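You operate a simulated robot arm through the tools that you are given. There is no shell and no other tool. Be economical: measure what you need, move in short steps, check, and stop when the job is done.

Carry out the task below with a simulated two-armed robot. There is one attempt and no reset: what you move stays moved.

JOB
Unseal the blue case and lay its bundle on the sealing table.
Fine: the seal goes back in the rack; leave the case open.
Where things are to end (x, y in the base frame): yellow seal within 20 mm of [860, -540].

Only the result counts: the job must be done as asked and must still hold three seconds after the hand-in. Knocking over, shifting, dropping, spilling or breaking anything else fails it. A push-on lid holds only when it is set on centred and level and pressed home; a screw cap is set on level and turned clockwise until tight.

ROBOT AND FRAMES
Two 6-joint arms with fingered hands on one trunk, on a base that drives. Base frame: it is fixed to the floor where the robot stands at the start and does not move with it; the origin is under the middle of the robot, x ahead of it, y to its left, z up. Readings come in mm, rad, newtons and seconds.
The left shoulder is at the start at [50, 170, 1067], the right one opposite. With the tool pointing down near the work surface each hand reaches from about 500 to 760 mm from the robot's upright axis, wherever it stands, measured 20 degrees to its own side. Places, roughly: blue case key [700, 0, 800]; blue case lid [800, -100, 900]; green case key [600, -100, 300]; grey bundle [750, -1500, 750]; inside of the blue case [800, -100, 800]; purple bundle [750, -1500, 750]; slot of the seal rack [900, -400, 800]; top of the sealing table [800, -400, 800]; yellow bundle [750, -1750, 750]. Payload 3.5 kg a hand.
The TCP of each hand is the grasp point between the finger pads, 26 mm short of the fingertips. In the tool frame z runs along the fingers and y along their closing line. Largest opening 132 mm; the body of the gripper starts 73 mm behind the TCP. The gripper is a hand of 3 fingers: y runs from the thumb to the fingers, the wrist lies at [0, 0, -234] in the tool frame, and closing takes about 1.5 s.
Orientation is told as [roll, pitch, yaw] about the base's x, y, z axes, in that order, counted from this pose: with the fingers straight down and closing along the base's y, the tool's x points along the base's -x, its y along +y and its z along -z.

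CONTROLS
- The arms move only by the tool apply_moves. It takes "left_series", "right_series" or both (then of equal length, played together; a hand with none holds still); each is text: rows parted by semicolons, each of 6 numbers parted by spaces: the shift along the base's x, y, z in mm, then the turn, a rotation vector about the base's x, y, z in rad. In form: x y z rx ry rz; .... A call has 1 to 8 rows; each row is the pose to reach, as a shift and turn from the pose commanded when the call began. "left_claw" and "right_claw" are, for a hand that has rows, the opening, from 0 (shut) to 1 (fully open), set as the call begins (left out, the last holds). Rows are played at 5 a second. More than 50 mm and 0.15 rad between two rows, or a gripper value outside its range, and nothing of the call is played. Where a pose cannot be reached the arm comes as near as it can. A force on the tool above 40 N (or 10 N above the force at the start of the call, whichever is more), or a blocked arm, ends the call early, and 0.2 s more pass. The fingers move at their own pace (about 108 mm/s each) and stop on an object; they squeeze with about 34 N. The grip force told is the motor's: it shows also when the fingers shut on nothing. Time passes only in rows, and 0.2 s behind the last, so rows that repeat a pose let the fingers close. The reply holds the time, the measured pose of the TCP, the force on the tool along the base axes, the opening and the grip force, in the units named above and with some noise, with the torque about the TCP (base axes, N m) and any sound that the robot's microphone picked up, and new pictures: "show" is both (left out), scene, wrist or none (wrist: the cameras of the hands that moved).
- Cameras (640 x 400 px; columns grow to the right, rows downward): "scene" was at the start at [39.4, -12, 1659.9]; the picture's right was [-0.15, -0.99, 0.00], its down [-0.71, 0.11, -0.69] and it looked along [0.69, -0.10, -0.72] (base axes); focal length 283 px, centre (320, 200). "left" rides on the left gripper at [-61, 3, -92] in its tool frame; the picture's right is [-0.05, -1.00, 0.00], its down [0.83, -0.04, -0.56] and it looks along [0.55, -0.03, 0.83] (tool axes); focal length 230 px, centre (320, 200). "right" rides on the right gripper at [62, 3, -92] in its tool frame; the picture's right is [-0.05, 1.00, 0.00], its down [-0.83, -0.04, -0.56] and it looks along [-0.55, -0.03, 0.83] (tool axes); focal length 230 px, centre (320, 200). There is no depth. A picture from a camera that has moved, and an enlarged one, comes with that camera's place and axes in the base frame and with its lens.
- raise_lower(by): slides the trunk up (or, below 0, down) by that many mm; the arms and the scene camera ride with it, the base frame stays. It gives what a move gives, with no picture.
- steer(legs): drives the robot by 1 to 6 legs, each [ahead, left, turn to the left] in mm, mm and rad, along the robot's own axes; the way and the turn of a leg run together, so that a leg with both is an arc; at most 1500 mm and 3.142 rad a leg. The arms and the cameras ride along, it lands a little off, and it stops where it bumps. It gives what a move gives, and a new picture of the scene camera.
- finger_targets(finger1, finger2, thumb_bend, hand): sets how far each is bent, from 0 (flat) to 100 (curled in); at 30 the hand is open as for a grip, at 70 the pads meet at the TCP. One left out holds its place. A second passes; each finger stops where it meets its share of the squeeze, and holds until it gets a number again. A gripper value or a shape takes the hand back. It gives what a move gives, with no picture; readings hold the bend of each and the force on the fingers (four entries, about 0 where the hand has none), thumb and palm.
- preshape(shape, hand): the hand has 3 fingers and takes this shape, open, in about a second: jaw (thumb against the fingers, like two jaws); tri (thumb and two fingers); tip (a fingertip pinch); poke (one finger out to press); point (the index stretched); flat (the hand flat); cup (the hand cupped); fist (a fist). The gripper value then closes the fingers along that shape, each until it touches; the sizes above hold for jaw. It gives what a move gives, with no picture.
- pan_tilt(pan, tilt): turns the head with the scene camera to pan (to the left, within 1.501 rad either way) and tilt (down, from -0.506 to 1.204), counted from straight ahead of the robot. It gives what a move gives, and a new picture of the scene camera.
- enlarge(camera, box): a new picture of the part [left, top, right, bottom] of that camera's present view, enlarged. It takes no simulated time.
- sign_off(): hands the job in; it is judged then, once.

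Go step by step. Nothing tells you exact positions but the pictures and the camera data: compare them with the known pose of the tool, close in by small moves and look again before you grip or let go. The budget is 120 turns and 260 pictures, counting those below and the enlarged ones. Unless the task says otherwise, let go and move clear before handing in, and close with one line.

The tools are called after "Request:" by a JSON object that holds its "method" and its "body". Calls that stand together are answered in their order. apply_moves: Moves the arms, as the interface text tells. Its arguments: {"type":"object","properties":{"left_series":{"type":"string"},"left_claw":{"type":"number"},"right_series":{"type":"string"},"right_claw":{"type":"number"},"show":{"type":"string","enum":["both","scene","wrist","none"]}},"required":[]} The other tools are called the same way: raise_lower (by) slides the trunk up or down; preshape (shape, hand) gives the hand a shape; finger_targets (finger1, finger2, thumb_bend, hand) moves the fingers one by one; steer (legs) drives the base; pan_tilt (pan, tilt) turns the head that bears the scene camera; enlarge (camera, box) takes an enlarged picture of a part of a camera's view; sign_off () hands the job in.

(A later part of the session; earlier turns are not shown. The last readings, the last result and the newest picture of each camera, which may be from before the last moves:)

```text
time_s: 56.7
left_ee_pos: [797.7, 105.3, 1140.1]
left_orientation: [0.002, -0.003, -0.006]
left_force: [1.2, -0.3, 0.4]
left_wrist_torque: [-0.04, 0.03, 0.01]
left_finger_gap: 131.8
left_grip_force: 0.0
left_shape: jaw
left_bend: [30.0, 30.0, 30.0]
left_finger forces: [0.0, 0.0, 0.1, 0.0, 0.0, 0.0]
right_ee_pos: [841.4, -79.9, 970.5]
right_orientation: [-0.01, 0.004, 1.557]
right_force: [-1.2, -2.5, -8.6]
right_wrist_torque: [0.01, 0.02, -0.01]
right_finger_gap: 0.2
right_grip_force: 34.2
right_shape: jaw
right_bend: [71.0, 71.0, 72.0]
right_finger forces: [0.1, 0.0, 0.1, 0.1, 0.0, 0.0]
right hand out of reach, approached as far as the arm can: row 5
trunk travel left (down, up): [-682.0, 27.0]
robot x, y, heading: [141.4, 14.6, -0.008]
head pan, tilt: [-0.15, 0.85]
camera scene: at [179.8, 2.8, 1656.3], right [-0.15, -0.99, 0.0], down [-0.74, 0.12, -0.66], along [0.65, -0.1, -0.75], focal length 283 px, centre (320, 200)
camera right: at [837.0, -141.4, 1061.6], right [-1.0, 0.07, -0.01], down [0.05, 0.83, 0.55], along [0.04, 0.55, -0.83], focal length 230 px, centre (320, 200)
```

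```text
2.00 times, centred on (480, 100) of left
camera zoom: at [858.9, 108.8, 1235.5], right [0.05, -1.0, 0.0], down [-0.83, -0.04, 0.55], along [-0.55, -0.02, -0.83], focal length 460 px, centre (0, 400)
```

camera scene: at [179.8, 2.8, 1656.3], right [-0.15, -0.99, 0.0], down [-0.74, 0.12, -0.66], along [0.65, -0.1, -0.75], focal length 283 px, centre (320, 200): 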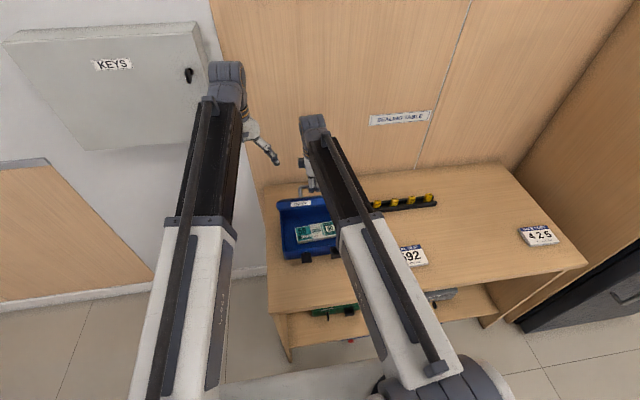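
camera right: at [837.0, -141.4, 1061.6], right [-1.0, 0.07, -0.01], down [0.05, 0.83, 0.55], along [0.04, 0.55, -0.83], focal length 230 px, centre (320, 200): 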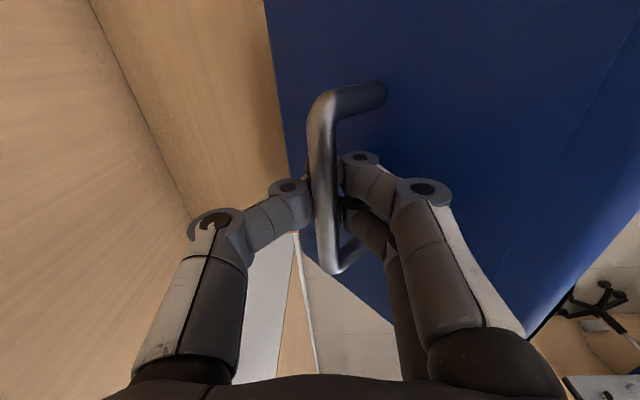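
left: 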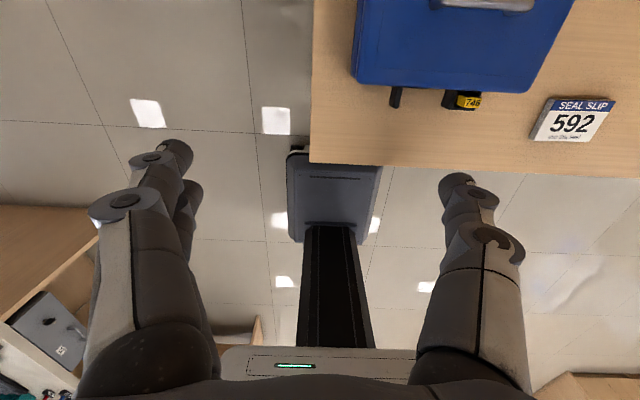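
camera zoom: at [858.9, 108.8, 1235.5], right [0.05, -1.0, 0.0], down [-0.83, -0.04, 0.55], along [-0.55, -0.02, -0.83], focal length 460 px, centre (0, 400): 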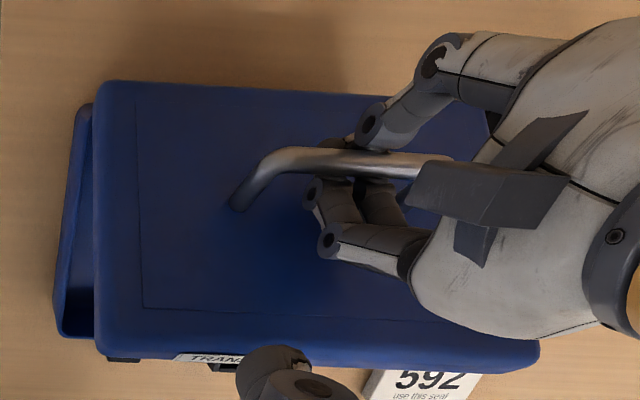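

The lid is at about 45°, near the right hand's reach limit. I'll push it further with the left hand from the left side: first turn the left hand to point right (-y), outside the case.

Request:
{"method": "apply_moves", "body": {"left_series": "-8 10 -20 -0.15 0 0;-16 20 -40 -0.3 0 0;-24 30 -60 -0.45 0 0;-32 40 -80 -0.6 0 0;-40 50 -100 -0.75 0 0;-48 55 -120 -0.9 0 0;-56 55 -140 -1.05 0 0;-60 55 -160 -1.2 0 0", "left_claw": 0, "show": "none"}}

Request:
{"method": "apply_moves", "body": {"left_series": "0 0 -15 -0.13 0 0;0 0 -30 -0.26 0 0;0 0 -45 -0.37 0 0;0 0 -45 -0.37 0 0", "left_claw": 0, "show": "both"}}

Request:
{"method": "enlarge", "body": {"camera": "scene", "box": [230, 150, 370, 250]}}

```text
time_s: 58.5
left_ee_pos: [739.9, 162.3, 981.7]
left_orientation: [-1.199, -0.004, 0.002]
left_force: [0.2, 0.6, -0.3]
left_wrist_torque: [0.01, 0.01, -0.01]
left_finger_gap: 0.1
left_grip_force: 34.2
left_shape: jaw
left_bend: [68.0, 68.0, 74.0]
left_finger forces: [0.0, 0.0, 0.1, 0.0, 0.0, 0.1]
right_ee_pos: [841.5, -78.5, 969.9]
right_orientation: [-0.01, 0.003, 1.558]
right_force: [-0.1, -0.8, -7.9]
right_wrist_torque: [0.01, 0.04, -0.03]
right_finger_gap: 0.1
right_grip_force: 34.4
right_shape: jaw
right_bend: [71.0, 71.0, 72.0]
right_finger forces: [0.0, 0.0, 0.0, 0.1, 0.0, 0.0]
trunk travel left (down, up): [-682.0, 27.0]
robot x, y, heading: [139.6, 15.4, -0.004]
head pan, tilt: [-0.15, 0.85]
```

```text
time_s: 59.5
left_ee_pos: [738.8, 161.7, 936.6]
left_orientation: [-1.569, -0.004, 0.002]
left_force: [-0.3, 0.5, 0.5]
left_wrist_torque: [-0.03, -0.04, 0.01]
left_finger_gap: 0.1
left_grip_force: 34.0
left_shape: jaw
left_bend: [68.0, 68.0, 74.0]
left_finger forces: [0.0, 0.1, 0.1, 0.0, 0.0, 0.0]
right_ee_pos: [841.5, -79.3, 970.1]
right_orientation: [-0.01, 0.002, 1.56]
right_force: [-1.1, -1.8, -8.0]
right_wrist_torque: [-0.03, 0.03, 0.0]
right_finger_gap: 0.0
right_grip_force: 33.5
right_shape: jaw
right_bend: [71.0, 71.0, 72.0]
right_finger forces: [0.0, 0.1, 0.0, 0.1, 0.0, 0.1]
trunk travel left (down, up): [-682.0, 27.0]
robot x, y, heading: [140.2, 15.0, -0.007]
head pan, tilt: [-0.15, 0.85]
camera scene: at [179.6, 2.9, 1656.4], right [-0.15, -0.99, 0.0], down [-0.74, 0.12, -0.66], along [0.65, -0.1, -0.75], focal length 283 px, centre (320, 200)
camera left: at [798.7, 254.5, 935.2], right [0.05, 0.0, 1.0], down [-0.83, 0.55, 0.04], along [-0.55, -0.83, 0.03], focal length 230 px, centre (320, 200)
```

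scene: 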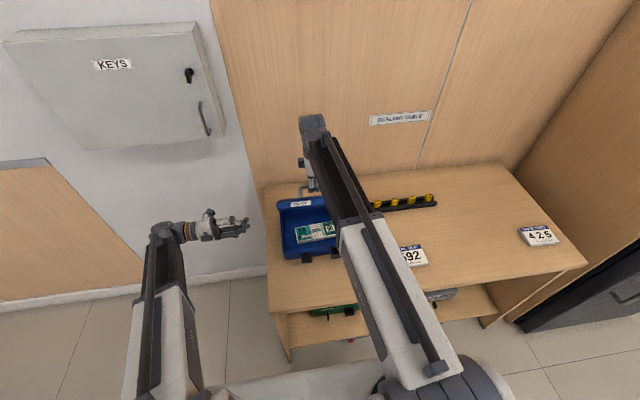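
left: 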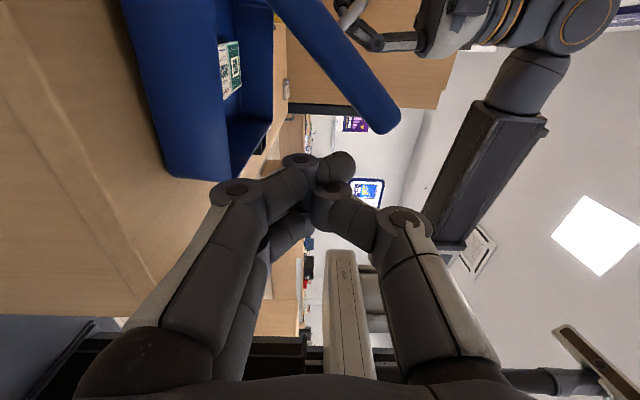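

```text
4.00 times, centred on (300, 200) of scene
camera zoom: at [179.6, 2.9, 1656.4], right [-0.15, -0.99, 0.0], down [-0.74, 0.12, -0.66], along [0.65, -0.1, -0.75], focal length 1132 px, centre (400, 200)
```

zoom: 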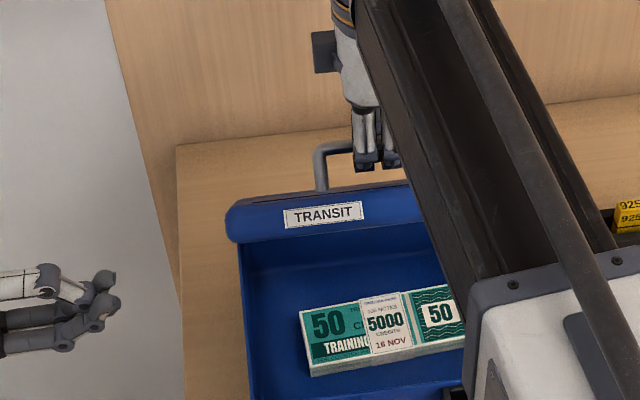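

In the left camera the lid stands at ~49° and there is free room below its rim. I slide the left fingers in under the lid's left edge.

Request:
{"method": "apply_moves", "body": {"left_series": "0 -45 0 0 0 0;0 -90 0 0 0 0;0 -115 0 0 0 0;0 -137 0 0 0 0", "show": "both"}}

Request:
{"method": "enlarge", "body": {"camera": "scene", "box": [230, 150, 370, 250]}}

```text
time_s: 60.5
left_ee_pos: [738.0, 24.1, 936.5]
left_orientation: [-1.569, -0.004, 0.002]
left_force: [0.5, 0.3, -1.4]
left_wrist_torque: [0.0, 0.01, 0.02]
left_finger_gap: 0.0
left_grip_force: 34.0
left_shape: jaw
left_bend: [68.0, 68.0, 74.0]
left_finger forces: [0.1, 0.1, 0.0, 0.0, 0.1, 0.0]
right_ee_pos: [840.8, -78.6, 970.5]
right_orientation: [-0.01, 0.003, 1.559]
right_force: [0.4, -1.7, -7.5]
right_wrist_torque: [-0.01, 0.01, 0.01]
right_finger_gap: 0.0
right_grip_force: 33.7
right_shape: jaw
right_bend: [71.0, 71.0, 72.0]
right_finger forces: [0.1, 0.0, 0.1, 0.0, 0.0, 0.0]
trunk travel left (down, up): [-682.0, 27.0]
robot x, y, heading: [140.8, 14.3, -0.004]
head pan, tilt: [-0.15, 0.85]
camera scene: at [179.7, 2.9, 1656.4], right [-0.15, -0.99, 0.0], down [-0.74, 0.12, -0.66], along [0.65, -0.1, -0.75], focal length 283 px, centre (320, 200)
camera left: at [798.6, 116.5, 935.8], right [0.05, 0.0, 1.0], down [-0.83, 0.55, 0.04], along [-0.55, -0.83, 0.02], focal length 230 px, centre (320, 200)
```

scene: 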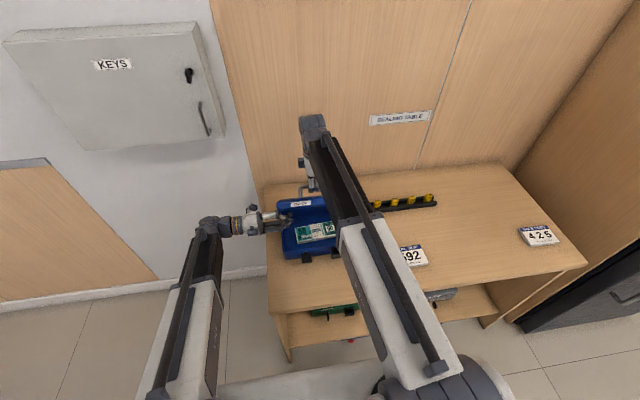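
left: 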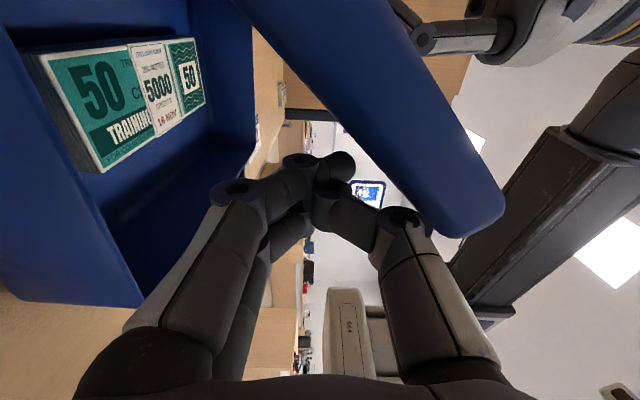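

```text
4.00 times, centred on (300, 200) of scene
camera zoom: at [179.7, 2.9, 1656.4], right [-0.15, -0.99, 0.0], down [-0.74, 0.12, -0.66], along [0.65, -0.1, -0.75], focal length 1132 px, centre (400, 200)
```

zoom: 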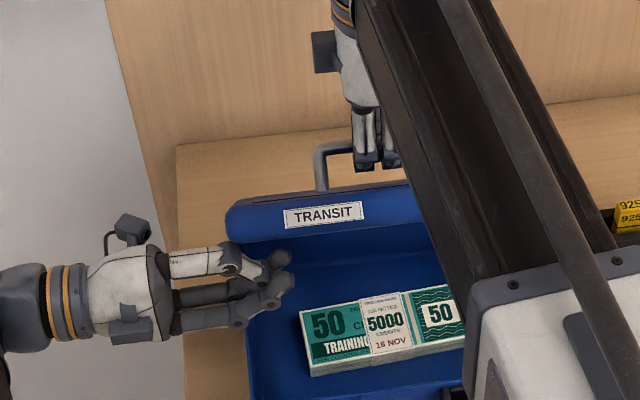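

The left fingers are under the lid. I raise them to touch the lid's rim, to take its weight.

Request:
{"method": "apply_moves", "body": {"left_series": "4 0 6 0 0 0;8 0 12 0 0 0;12 0 18 0 0 0", "show": "none"}}

Request:
{"method": "enlarge", "body": {"camera": "left", "box": [240, 60, 540, 260]}}

```text
time_s: 61.3
left_ee_pos: [749.2, 22.9, 954.3]
left_orientation: [-1.568, -0.004, 0.001]
left_force: [-8.0, -0.5, -8.8]
left_wrist_torque: [-0.18, -0.24, 0.18]
left_finger_gap: 0.0
left_grip_force: 34.4
left_shape: jaw
left_bend: [68.0, 68.0, 74.0]
left_finger forces: [0.0, 0.0, 0.0, 0.0, 11.6, 0.0]
right_ee_pos: [842.3, -79.9, 971.6]
right_orientation: [-0.011, 0.004, 1.558]
right_force: [14.9, -3.3, 1.9]
right_wrist_torque: [0.08, 0.02, -0.02]
right_finger_gap: 0.0
right_grip_force: 33.8
right_shape: jaw
right_bend: [71.0, 71.0, 73.0]
right_finger forces: [0.1, 0.1, 0.1, 0.0, 10.7, 0.1]
trunk travel left (down, up): [-682.0, 27.0]
robot x, y, heading: [140.4, 16.9, -0.002]
head pan, tilt: [-0.15, 0.85]
```

```text
2.00 times, centred on (390, 160) of left
camera zoom: at [810.5, 116.8, 953.5], right [0.05, 0.0, 1.0], down [-0.83, 0.55, 0.04], along [-0.55, -0.83, 0.02], focal length 460 px, centre (180, 280)
```

zoom: 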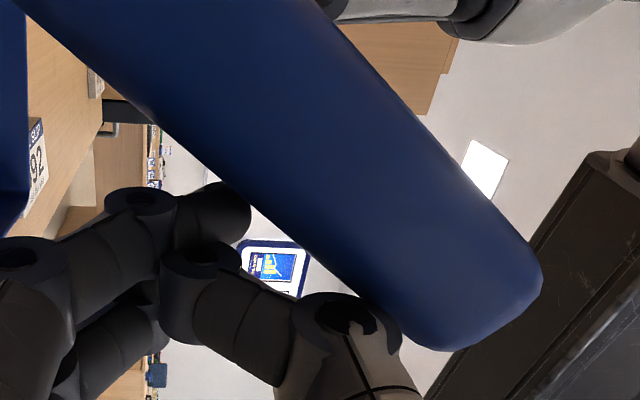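

The left hand now carries the lid. I open the right fingers a little and lift the right hand off the handle.

Request:
{"method": "apply_moves", "body": {"right_series": "0 0 0 0 0 0;0 0 0 0 0 0;0 0 12 0 0 0;0 0 25 0 0 0;0 0 45 0 0 0;0 0 75 0 0 0", "right_claw": 0.2, "show": "both"}}

Request:
{"method": "enlarge", "body": {"camera": "scene", "box": [230, 150, 370, 250]}}

```text
time_s: 62.7
left_ee_pos: [749.4, 24.5, 955.0]
left_orientation: [-1.567, -0.006, 0.002]
left_force: [0.9, -0.5, 0.1]
left_wrist_torque: [0.02, -0.02, 0.02]
left_finger_gap: 0.0
left_grip_force: 34.0
left_shape: jaw
left_bend: [68.0, 68.0, 74.0]
left_finger forces: [0.1, 0.0, 0.0, 0.0, 0.0, 0.1]
right_ee_pos: [838.7, -75.9, 1047.0]
right_orientation: [-0.011, 0.002, 1.561]
right_force: [-0.7, 0.1, -0.5]
right_wrist_torque: [-0.03, 0.05, -0.02]
right_finger_gap: 26.5
right_grip_force: 0.0
right_shape: jaw
right_bend: [73.0, 73.0, 70.0]
right_finger forces: [0.0, 0.1, 0.1, 0.0, 0.0, 0.0]
trunk travel left (down, up): [-682.0, 27.0]
robot x, y, heading: [142.6, 10.3, -0.006]
head pan, tilt: [-0.15, 0.85]
camera scene: at [178.7, 3.2, 1656.4], right [-0.15, -0.99, 0.0], down [-0.74, 0.12, -0.66], along [0.65, -0.1, -0.75], focal length 283 px, centre (320, 200)
camera right: at [834.5, -139.2, 1138.3], right [-1.0, 0.06, -0.01], down [0.05, 0.83, 0.55], along [0.04, 0.55, -0.83], focal length 230 px, centre (320, 200)
```

scene: 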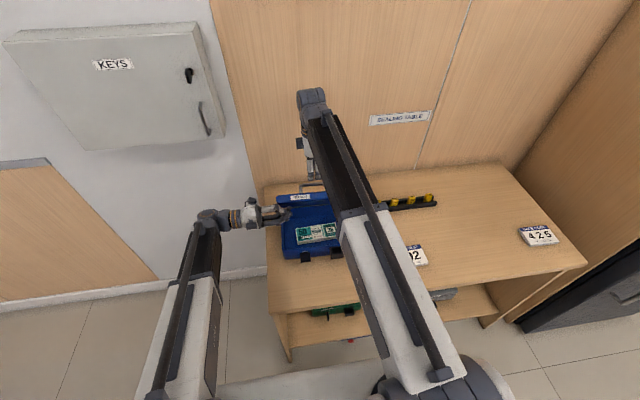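
right: 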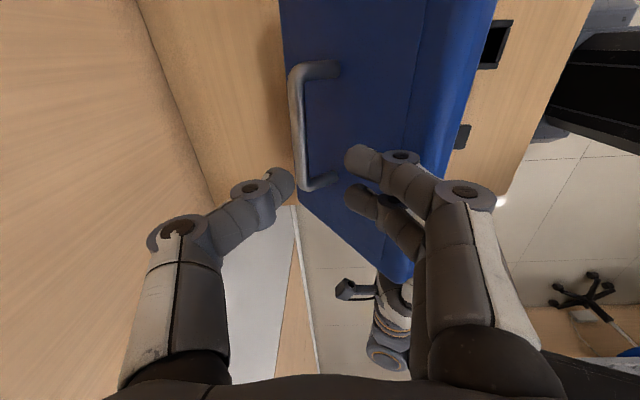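

```text
4.00 times, centred on (300, 200) of scene
camera zoom: at [178.7, 3.2, 1656.4], right [-0.15, -0.99, 0.0], down [-0.74, 0.12, -0.66], along [0.65, -0.1, -0.75], focal length 1132 px, centre (400, 200)
```

zoom: 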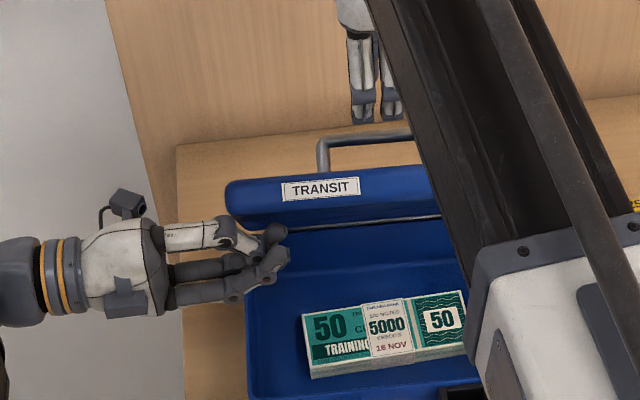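

The lid now stays by itself (left force 0) at around 60°. I move the right hand away, then push the lid further with the left.

Request:
{"method": "apply_moves", "body": {"right_series": "0 -10 40 0 0 0;-20 -40 60 0 0 0;-50 -75 70 0 0 0;-85 -105 70 0 0 0;-120 -140 70 0 0 0", "show": "none"}}

Request:
{"method": "apply_moves", "body": {"left_series": "8 0 10 0 0 0;18 0 18 0 0 0;30 0 26 0 0 0;42 0 33 0 0 0;54 0 38 0 0 0;66 0 42 0 0 0;78 0 45 0 0 0", "show": "both"}}

Request:
{"method": "enlarge", "body": {"camera": "scene", "box": [230, 150, 370, 250]}}

```text
time_s: 63.9
left_ee_pos: [749.8, 24.9, 955.5]
left_orientation: [-1.568, -0.006, 0.002]
left_force: [-0.2, -0.2, -0.7]
left_wrist_torque: [-0.01, 0.05, -0.02]
left_finger_gap: 0.1
left_grip_force: 34.3
left_shape: jaw
left_bend: [68.0, 68.0, 74.0]
left_finger forces: [0.0, 0.0, 0.0, 0.0, 0.0, 0.0]
right_ee_pos: [716.9, -119.6, 1115.8]
right_orientation: [-0.012, 0.008, 1.508]
right_force: [0.2, -0.4, 0.1]
right_wrist_torque: [0.02, -0.01, -0.03]
right_finger_gap: 26.2
right_grip_force: 0.2
right_shape: jaw
right_bend: [73.0, 73.0, 70.0]
right_finger forces: [0.1, 0.0, 0.0, 0.0, 0.0, 0.0]
right hand out of reach, approached as far as the arm can: row 1, 2, 3, 4, 5
trunk travel left (down, up): [-682.0, 27.0]
robot x, y, heading: [141.3, 16.0, -0.007]
head pan, tilt: [-0.15, 0.85]
```

```text
time_s: 65.5
left_ee_pos: [826.7, 24.4, 998.8]
left_orientation: [-1.567, -0.003, 0.002]
left_force: [-1.0, -0.2, 0.1]
left_wrist_torque: [0.03, 0.01, -0.01]
left_finger_gap: 0.0
left_grip_force: 34.3
left_shape: jaw
left_bend: [68.0, 68.0, 74.0]
left_finger forces: [0.0, 0.0, 0.0, 0.0, 0.0, 0.0]
right_ee_pos: [717.6, -119.4, 1115.0]
right_orientation: [-0.012, 0.01, 1.509]
right_force: [0.7, 0.7, 0.7]
right_wrist_torque: [-0.04, -0.01, 0.01]
right_finger_gap: 26.4
right_grip_force: 0.0
right_shape: jaw
right_bend: [73.0, 73.0, 70.0]
right_finger forces: [0.1, 0.0, 0.0, 0.1, 0.1, 0.0]
trunk travel left (down, up): [-682.0, 27.0]
robot x, y, heading: [143.3, 17.1, -0.005]
head pan, tilt: [-0.15, 0.85]
camera scene: at [178.9, 3.1, 1656.4], right [-0.15, -0.99, 0.0], down [-0.74, 0.12, -0.66], along [0.65, -0.1, -0.75], focal length 283 px, centre (320, 200)
camera left: at [887.8, 116.6, 998.7], right [0.05, 0.0, 1.0], down [-0.83, 0.55, 0.04], along [-0.55, -0.83, 0.02], focal length 230 px, centre (320, 200)
```

scene: 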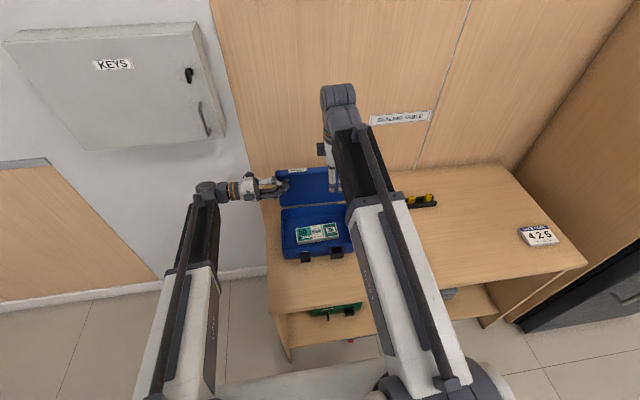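
left: 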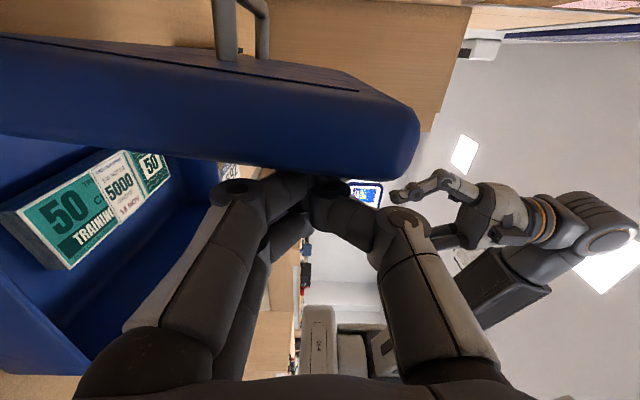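

```text
4.00 times, centred on (300, 200) of scene
camera zoom: at [178.9, 3.1, 1656.4], right [-0.15, -0.99, 0.0], down [-0.74, 0.12, -0.66], along [0.65, -0.1, -0.75], focal length 1132 px, centre (400, 200)
```

zoom: 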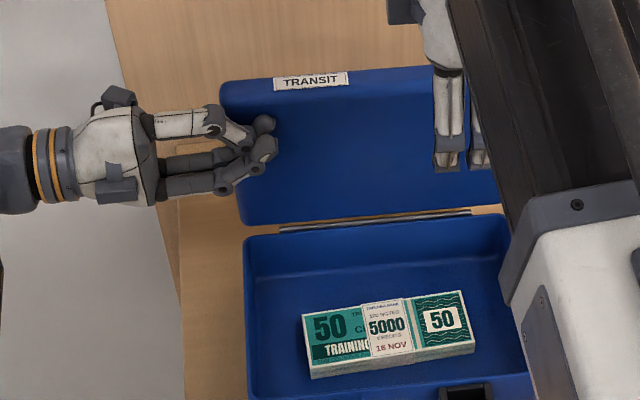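

The lid is at roughly 84°. I push it on past vertical, watching the force for a stop.

Request:
{"method": "apply_moves", "body": {"left_series": "10 0 0 0 0 0;20 0 0 0 0 0;30 0 0 0 0 0;38 0 0 0 0 0;46 0 0 0 0 0", "show": "wrist"}}

Request:
{"method": "enlarge", "body": {"camera": "scene", "box": [230, 150, 370, 250]}}

```text
time_s: 66.7
left_ee_pos: [858.0, 22.8, 1001.1]
left_orientation: [-1.567, -0.007, 0.002]
left_force: [-0.6, 0.1, 0.9]
left_wrist_torque: [-0.01, 0.01, 0.01]
left_finger_gap: 0.0
left_grip_force: 33.6
left_shape: jaw
left_bend: [68.0, 68.0, 74.0]
left_finger forces: [0.0, 0.0, 0.1, 0.0, 0.1, 0.0]
left hand out of reach, approached as far as the arm can: row 4, 5
right_ee_pos: [716.4, -120.2, 1115.4]
right_orientation: [-0.012, 0.009, 1.507]
right_force: [0.1, 0.3, -1.0]
right_wrist_torque: [0.0, -0.02, 0.0]
right_finger_gap: 26.3
right_grip_force: 0.1
right_shape: jaw
right_bend: [73.0, 73.0, 70.0]
right_finger forces: [0.0, 0.0, 0.1, 0.1, 0.0, 0.0]
trunk travel left (down, up): [-682.0, 27.0]
robot x, y, heading: [146.7, 17.9, -0.004]
head pan, tilt: [-0.15, 0.85]
camera left: at [918.1, 115.7, 1000.3], right [0.05, 0.0, 1.0], down [-0.83, 0.55, 0.04], along [-0.55, -0.83, 0.02], focal length 230 px, centre (320, 200)
```

left: 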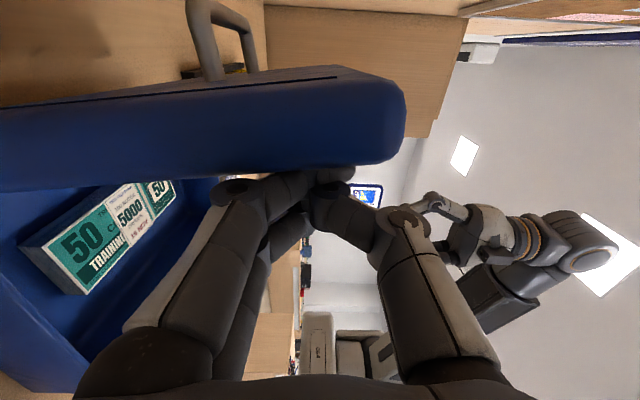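

```text
4.00 times, centred on (300, 200) of scene
camera zoom: at [178.9, 3.2, 1656.4], right [-0.15, -0.99, 0.0], down [-0.74, 0.12, -0.66], along [0.65, -0.1, -0.75], focal length 1132 px, centre (400, 200)
```

zoom: 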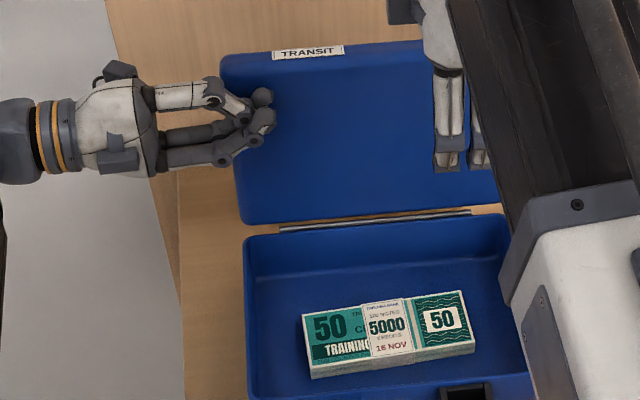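

The lid rests at ~98°, past vertical, and stays. I withdraw the left hand and bring the right hand over the bundle.

Request:
{"method": "apply_moves", "body": {"left_series": "-15 0 0 0 0 0;-30 20 0 0 0 0;-30 65 0 0 0 0;-30 110 0 0 0 0;-40 150 0 0 0 0;-60 180 20 0 0 0", "right_series": "0 5 -15 0 0 0.02;5 10 -30 0 0 0.04;8 15 -50 0 0 0.06;10 20 -70 0 0 0.06;12 20 -90 0 0 0.06;12 20 -110 0 0 0.06", "right_claw": 0.85, "left_claw": 0, "show": "both"}}

Request:
{"method": "enlarge", "body": {"camera": "scene", "box": [230, 150, 370, 250]}}

```text
time_s: 68.1
left_ee_pos: [795.3, 198.7, 1020.4]
left_orientation: [-1.567, -0.005, 0.002]
left_force: [-0.9, -0.1, -0.4]
left_wrist_torque: [-0.01, 0.0, -0.02]
left_finger_gap: 0.0
left_grip_force: 34.1
left_shape: jaw
left_bend: [68.0, 68.0, 74.0]
left_finger forces: [0.0, 0.1, 0.1, 0.0, 0.1, 0.0]
right_ee_pos: [733.9, -91.4, 1003.8]
right_orientation: [-0.012, 0.011, 1.559]
right_force: [-0.1, 0.2, -0.9]
right_wrist_torque: [0.01, 0.03, -0.02]
right_finger_gap: 112.0
right_grip_force: 0.0
right_shape: jaw
right_bend: [54.0, 54.0, 50.0]
right_finger forces: [0.0, 0.0, 0.1, 0.0, 0.0, 0.1]
right hand out of reach, approached as far as the arm can: row 2, 3, 4, 5, 6
trunk travel left (down, up): [-682.0, 27.0]
robot x, y, heading: [141.6, 14.5, -0.008]
head pan, tilt: [-0.15, 0.85]
camera scene: at [178.7, 3.2, 1656.4], right [-0.15, -0.99, 0.0], down [-0.74, 0.12, -0.66], along [0.65, -0.1, -0.75], focal length 283 px, centre (320, 200)
camera right: at [729.0, -153.0, 1096.0], right [-1.0, 0.06, -0.01], down [0.05, 0.84, 0.55], along [0.04, 0.54, -0.84], focal length 230 px, centre (320, 200)
camera left: at [855.5, 292.3, 1020.5], right [0.05, 0.0, 1.0], down [-0.83, 0.55, 0.04], along [-0.55, -0.83, 0.02], focal length 230 px, centre (320, 200)
```

scene: 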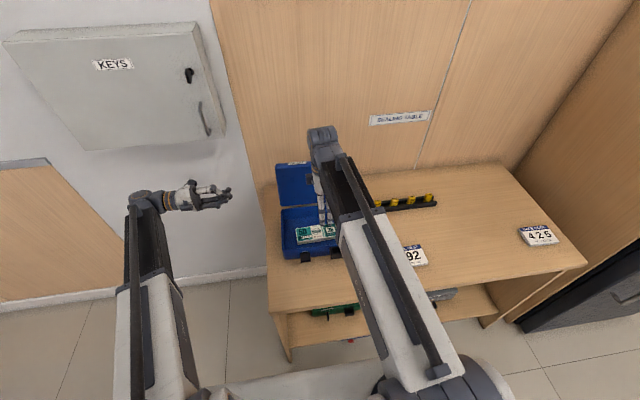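
right: 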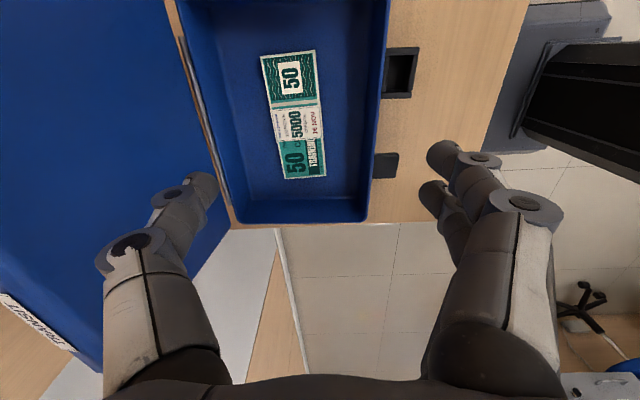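
left: 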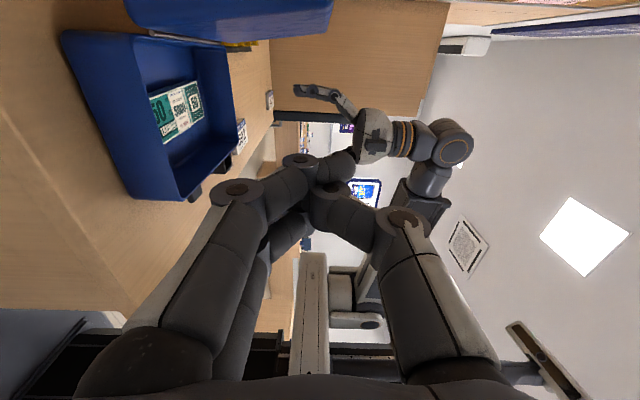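

```text
4.00 times, centred on (300, 200) of scene
camera zoom: at [178.7, 3.2, 1656.4], right [-0.15, -0.99, 0.0], down [-0.74, 0.12, -0.66], along [0.65, -0.1, -0.75], focal length 1132 px, centre (400, 200)
```

zoom: 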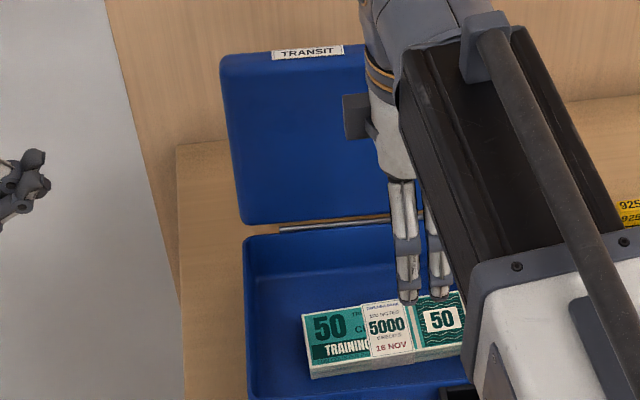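

The bundle lies at about (764, -78), 150 mm long along y and ~60 wide, top near z 805. I move over it with fingers opened along x and lower partway.

Request:
{"method": "apply_moves", "body": {"right_series": "10 5 -30 0 0 0.01;20 9 -60 0 0 0.01;30 13 -95 0 0 0.01;30 13 -125 0 0 0.01;30 13 -150 0 0 0.01", "right_claw": 0.78, "show": "wrist"}}

Request:
{"method": "enlarge", "body": {"camera": "scene", "box": [260, 170, 370, 260]}}

Request:
{"method": "enlarge", "body": {"camera": "left", "box": [60, 0, 360, 200]}}

```text
time_s: 69.3
left_ee_pos: [795.1, 199.6, 1021.6]
left_orientation: [-1.568, -0.004, 0.004]
left_force: [-0.4, 0.3, -0.1]
left_wrist_torque: [-0.04, 0.02, -0.01]
left_finger_gap: 0.1
left_grip_force: 34.2
left_shape: jaw
left_bend: [68.0, 68.0, 74.0]
left_finger forces: [0.0, 0.0, 0.1, 0.0, 0.0, 0.0]
right_ee_pos: [764.9, -76.9, 856.2]
right_orientation: [-0.012, 0.009, 1.578]
right_force: [0.1, 0.1, -0.4]
right_wrist_torque: [0.0, 0.0, 0.02]
right_finger_gap: 103.1
right_grip_force: 0.0
right_shape: jaw
right_bend: [61.0, 61.0, 57.0]
right_finger forces: [0.0, 0.1, 0.0, 0.0, 0.0, 0.0]
trunk travel left (down, up): [-682.0, 27.0]
robot x, y, heading: [138.0, 14.6, -0.004]
head pan, tilt: [-0.15, 0.85]
camera right: at [761.5, -139.2, 947.6], right [-1.0, 0.05, -0.01], down [0.03, 0.84, 0.55], along [0.04, 0.55, -0.84], focal length 230 px, centre (320, 200)
```

right: 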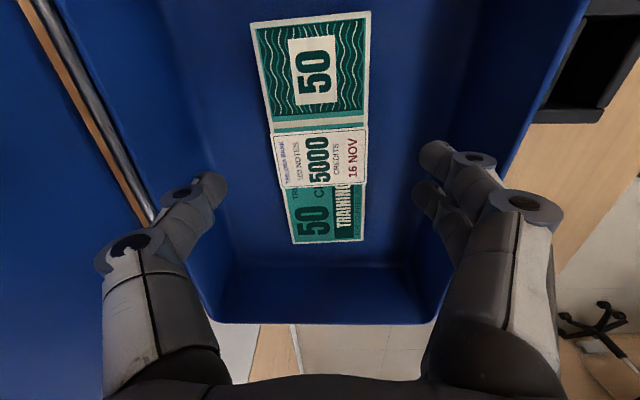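

```text
4.44 times, centred on (315, 215) of scene
camera zoom: at [179.0, 3.1, 1656.4], right [-0.15, -0.99, 0.0], down [-0.74, 0.12, -0.66], along [0.65, -0.1, -0.75], focal length 1257 px, centre (342, 133)
```

zoom: 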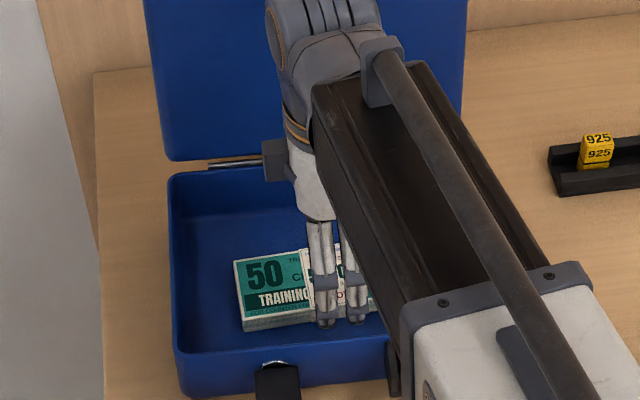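

```text
2.00 times, centred on (210, 100) of left
camera zoom: at [856.1, 292.3, 1020.4], right [0.05, 0.0, 1.0], down [-0.83, 0.55, 0.04], along [-0.55, -0.83, 0.02], focal length 460 px, centre (540, 400)
```

zoom: 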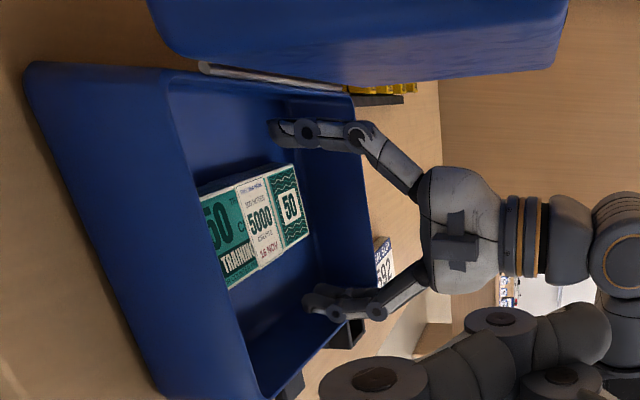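

Well aligned. I lower to the case's floor slowly, watching force.

Request:
{"method": "apply_moves", "body": {"right_series": "0 0 -15 0 0 0;0 0 -28 0 0 0;0 0 -38 0 0 0;0 0 -42 0 0 0", "show": "wrist"}}

Request:
{"method": "enlarge", "body": {"camera": "left", "box": [60, 0, 360, 200]}}

Request:
{"method": "enlarge", "body": {"camera": "scene", "box": [280, 205, 350, 255]}}

```text
time_s: 70.3
left_ee_pos: [794.3, 200.9, 1023.3]
left_orientation: [-1.566, -0.005, 0.001]
left_force: [0.5, 0.4, 0.5]
left_wrist_torque: [-0.01, 0.0, 0.0]
left_finger_gap: 0.1
left_grip_force: 34.1
left_shape: jaw
left_bend: [68.0, 68.0, 74.0]
left_finger forces: [0.0, 0.1, 0.0, 0.1, 0.1, 0.0]
right_ee_pos: [761.5, -79.3, 814.5]
right_orientation: [-0.017, 0.009, 1.579]
right_force: [4.7, -0.7, 28.2]
right_wrist_torque: [0.08, 1.72, 0.03]
right_finger_gap: 101.0
right_grip_force: 0.1
right_shape: jaw
right_bend: [64.0, 64.0, 57.0]
right_finger forces: [13.0, 15.7, 0.0, 0.0, 0.0, 0.1]
trunk travel left (down, up): [-682.0, 27.0]
robot x, y, heading: [142.5, 16.2, -0.01]
head pan, tilt: [-0.15, 0.85]
camera right: at [758.3, -140.5, 906.7], right [-1.0, 0.05, -0.02], down [0.03, 0.84, 0.55], along [0.04, 0.55, -0.84], focal length 230 px, centre (320, 200)
```

right: 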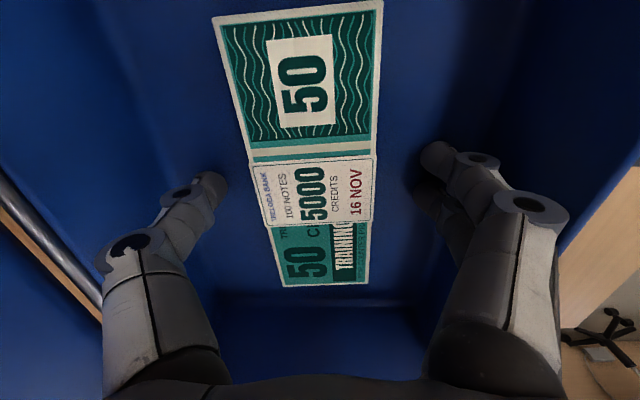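

```text
2.00 times, centred on (210, 100) of left
camera zoom: at [855.0, 292.5, 1021.9], right [0.05, 0.0, 1.0], down [-0.83, 0.55, 0.04], along [-0.55, -0.83, 0.02], focal length 460 px, centre (540, 400)
```

zoom: 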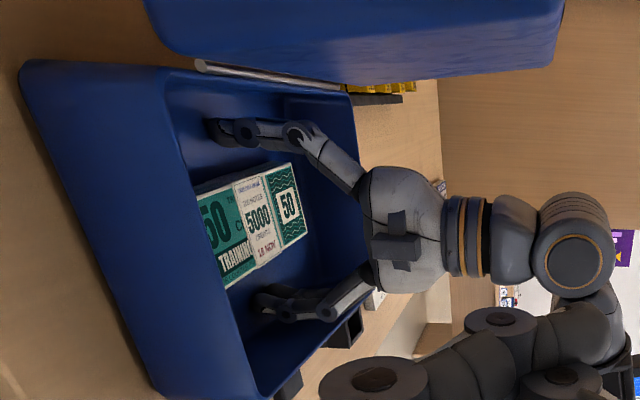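

```text
8.00 times, centred on (315, 230) of scene
camera zoom: at [177.1, 3.5, 1657.1], right [-0.15, -0.99, 0.0], down [-0.74, 0.12, -0.66], along [0.65, -0.1, -0.75], focal length 2263 px, centre (360, -40)
```

zoom: 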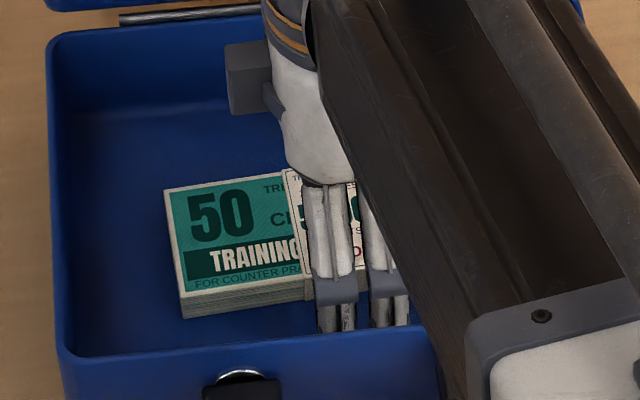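

The fingertips touch the case floor. I raise 7 mm and close on the bundle.

Request:
{"method": "apply_moves", "body": {"right_series": "1 0 4 0 0 0;2 0 7 0 0 0;2 0 7 0 0 0", "show": "none"}}

Request:
{"method": "apply_moves", "body": {"right_series": "0 0 0 0 0 0;0 0 0 0 0 0;0 0 0 0 0 0;0 0 0 0 0 0", "right_claw": 0.3, "show": "wrist"}}

Request:
{"method": "enlarge", "body": {"camera": "left", "box": [60, 0, 360, 200]}}

```text
time_s: 71.1
left_ee_pos: [794.9, 199.2, 1022.0]
left_orientation: [-1.569, -0.004, 0.002]
left_force: [0.7, 0.5, 0.2]
left_wrist_torque: [0.01, 0.03, -0.01]
left_finger_gap: 0.0
left_grip_force: 33.7
left_shape: jaw
left_bend: [68.0, 68.0, 74.0]
left_finger forces: [0.0, 0.0, 0.1, 0.1, 0.1, 0.0]
right_ee_pos: [763.6, -80.6, 819.2]
right_orientation: [-0.011, 0.008, 1.578]
right_force: [0.1, 0.7, 0.4]
right_wrist_torque: [-0.03, -0.01, 0.02]
right_finger_gap: 103.0
right_grip_force: 0.1
right_shape: jaw
right_bend: [61.0, 61.0, 57.0]
right_finger forces: [0.1, 0.1, 0.0, 0.1, 0.0, 0.0]
trunk travel left (down, up): [-682.0, 27.0]
robot x, y, heading: [142.1, 15.3, -0.007]
head pan, tilt: [-0.15, 0.85]
```

```text
time_s: 72.1
left_ee_pos: [795.2, 201.0, 1020.8]
left_orientation: [-1.568, -0.002, 0.001]
left_force: [0.3, 0.2, 0.5]
left_wrist_torque: [-0.01, 0.02, 0.02]
left_finger_gap: 0.0
left_grip_force: 33.7
left_shape: jaw
left_bend: [68.0, 68.0, 74.0]
left_finger forces: [0.0, 0.1, 0.1, 0.0, 0.1, 0.0]
right_ee_pos: [764.3, -79.8, 819.8]
right_orientation: [-0.011, 0.008, 1.578]
right_force: [-0.4, 0.5, -0.3]
right_wrist_torque: [-0.01, 0.04, 0.0]
right_finger_gap: 53.1
right_grip_force: 33.9
right_shape: jaw
right_bend: [73.0, 73.0, 70.0]
right_finger forces: [15.5, 15.5, 0.0, 0.0, 30.9, 0.2]
trunk travel left (down, up): [-682.0, 27.0]
robot x, y, heading: [146.2, 15.2, -0.003]
head pan, tilt: [-0.15, 0.85]
camera right: at [760.5, -141.0, 911.2], right [-1.0, 0.05, -0.01], down [0.03, 0.84, 0.55], along [0.03, 0.55, -0.84], focal length 230 px, centre (320, 200)
```

right: 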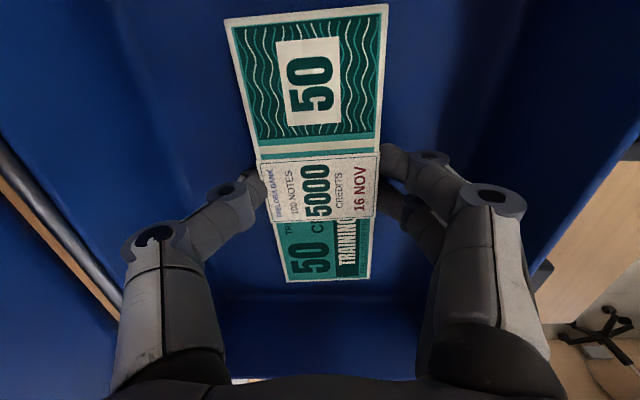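

```text
2.00 times, centred on (210, 100) of left
camera zoom: at [856.1, 292.3, 1020.4], right [0.05, 0.0, 1.0], down [-0.83, 0.55, 0.04], along [-0.55, -0.83, 0.02], focal length 460 px, centre (540, 400)
```

zoom: 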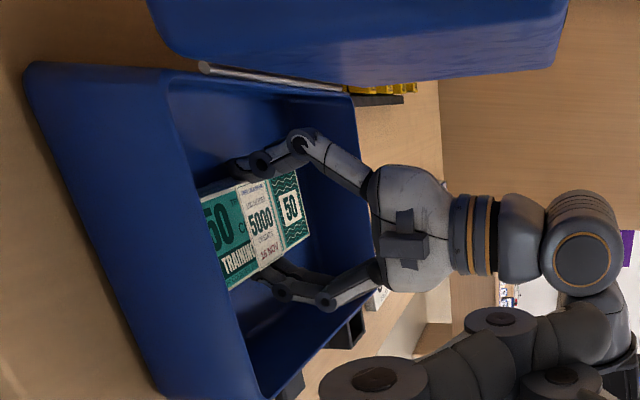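

Gripped around the band with 34 N. I set the grip to full and lift straight up.

Request:
{"method": "apply_moves", "body": {"right_series": "0 0 0 0 0 0;0 0 15 0 0 0;0 0 35 0 0 0;0 0 65 0 0 0;0 0 100 0 0 0;0 0 130 0 0 0", "right_claw": 0, "show": "both"}}

Request:
{"method": "enlarge", "body": {"camera": "left", "box": [60, 0, 360, 200]}}

```text
time_s: 73.5
left_ee_pos: [796.1, 199.6, 1020.8]
left_orientation: [-1.565, -0.006, 0.001]
left_force: [-0.2, 0.2, -0.6]
left_wrist_torque: [-0.01, -0.04, 0.01]
left_finger_gap: 0.1
left_grip_force: 34.1
left_shape: jaw
left_bend: [68.0, 68.0, 74.0]
left_finger forces: [0.0, 0.0, 0.1, 0.1, 0.0, 0.0]
right_ee_pos: [764.6, -77.1, 948.6]
right_orientation: [-0.01, 0.01, 1.578]
right_force: [-0.5, 0.5, -1.1]
right_wrist_torque: [0.04, 0.0, -0.01]
right_finger_gap: 53.1
right_grip_force: 34.4
right_shape: jaw
right_bend: [73.0, 73.0, 70.0]
right_finger forces: [15.5, 15.4, 0.1, 0.1, 30.9, 0.1]
trunk travel left (down, up): [-682.0, 27.0]
robot x, y, heading: [141.3, 12.4, -0.009]
head pan, tilt: [-0.15, 0.85]
camera scene: at [178.9, 3.2, 1656.4], right [-0.15, -0.99, 0.0], down [-0.74, 0.12, -0.66], along [0.65, -0.1, -0.75], focal length 283 px, centre (320, 200)
camera right: at [761.2, -138.8, 1040.8], right [-1.0, 0.05, -0.01], down [0.03, 0.84, 0.55], along [0.03, 0.55, -0.84], focal length 230 px, centre (320, 200)
```

scene: 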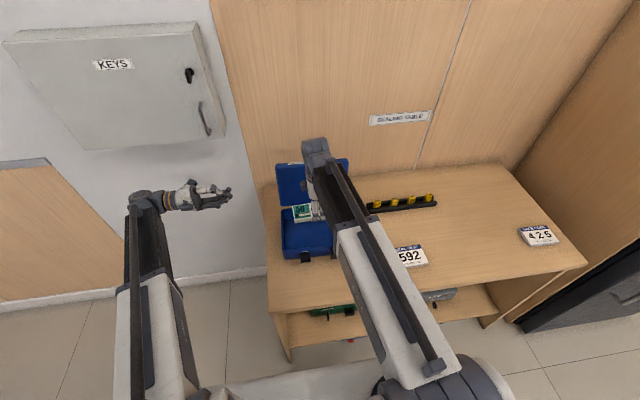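
right: 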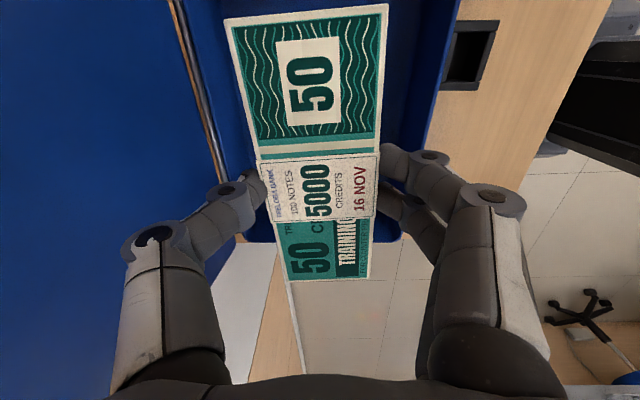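

```text
2.00 times, centred on (210, 100) of left
camera zoom: at [856.0, 292.3, 1020.4], right [0.05, 0.0, 1.0], down [-0.83, 0.55, 0.04], along [-0.55, -0.83, 0.02], focal length 460 px, centre (540, 400)
```

zoom: 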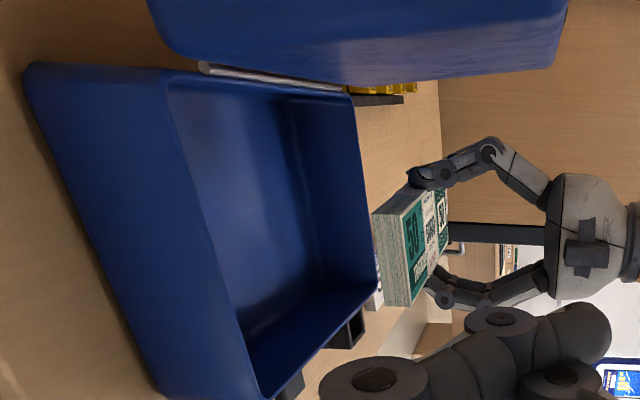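

The bundle is clear of the case. I carry it to the free table area right of the case, about (745, -310).

Request:
{"method": "apply_moves", "body": {"right_series": "-3 -45 0 0 0 0;-7 -90 0 0 0 0;-11 -138 0 0 0 0;-15 -186 0 0 0 0;-20 -233 0 0 0 0", "show": "both"}}

Request:
{"method": "enlarge", "body": {"camera": "left", "box": [160, 0, 460, 200]}}

```text
time_s: 74.7
left_ee_pos: [796.0, 199.7, 1019.7]
left_orientation: [-1.565, -0.005, 0.001]
left_force: [-0.2, -0.6, -0.3]
left_wrist_torque: [0.01, 0.01, 0.0]
left_finger_gap: 0.0
left_grip_force: 33.8
left_shape: jaw
left_bend: [68.0, 68.0, 74.0]
left_finger forces: [0.0, 0.0, 0.0, 0.0, 0.0, 0.1]
right_ee_pos: [759.5, -162.9, 932.4]
right_orientation: [-0.024, 0.064, 1.457]
right_force: [-0.7, 0.4, -1.2]
right_wrist_torque: [-0.01, -0.01, -0.01]
right_finger_gap: 53.1
right_grip_force: 33.8
right_shape: jaw
right_bend: [73.0, 73.0, 70.0]
right_finger forces: [15.6, 15.5, 0.1, 0.0, 30.9, 0.0]
right hand out of reach, approached as far as the arm can: row 1, 2, 3, 4, 5
trunk travel left (down, up): [-682.0, 27.0]
robot x, y, heading: [141.7, 14.0, -0.006]
head pan, tilt: [-0.15, 0.85]
camera scene: at [179.3, 3.0, 1656.4], right [-0.15, -0.99, 0.0], down [-0.74, 0.12, -0.66], along [0.65, -0.1, -0.75], focal length 283 px, centre (320, 200)
camera right: at [749.0, -218.1, 1026.2], right [-0.99, 0.16, -0.03], down [0.13, 0.86, 0.5], along [0.1, 0.49, -0.86], focal length 230 px, centre (320, 200)
```

scene: 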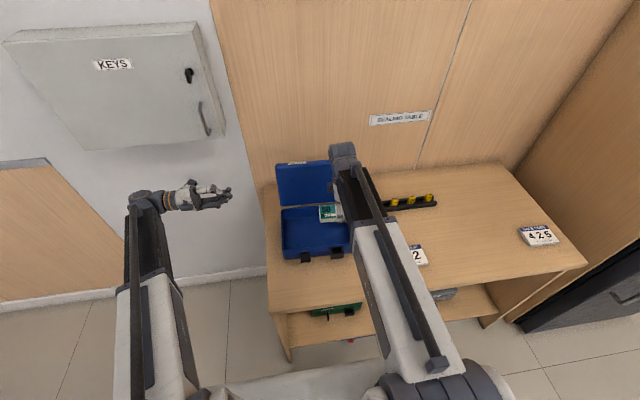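
right: 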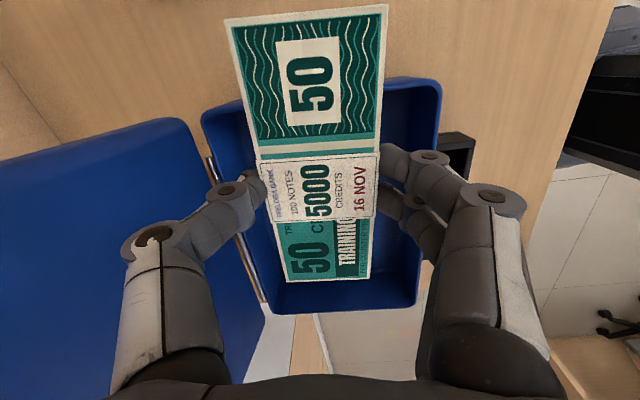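

```text
2.00 times, centred on (310, 100) of left
camera zoom: at [856.2, 292.3, 1020.3], right [0.05, 0.0, 1.0], down [-0.83, 0.55, 0.04], along [-0.55, -0.83, 0.02], focal length 460 px, centre (340, 400)
```

zoom: 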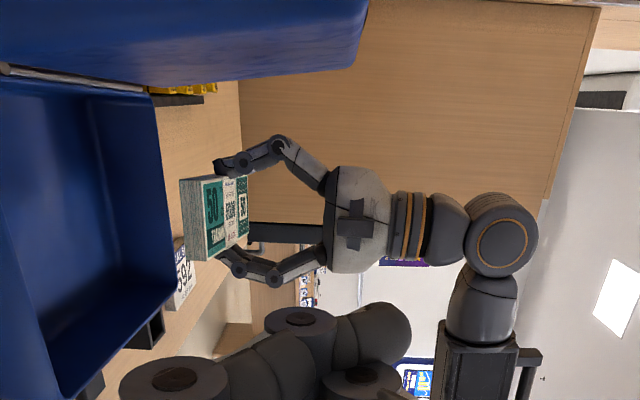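

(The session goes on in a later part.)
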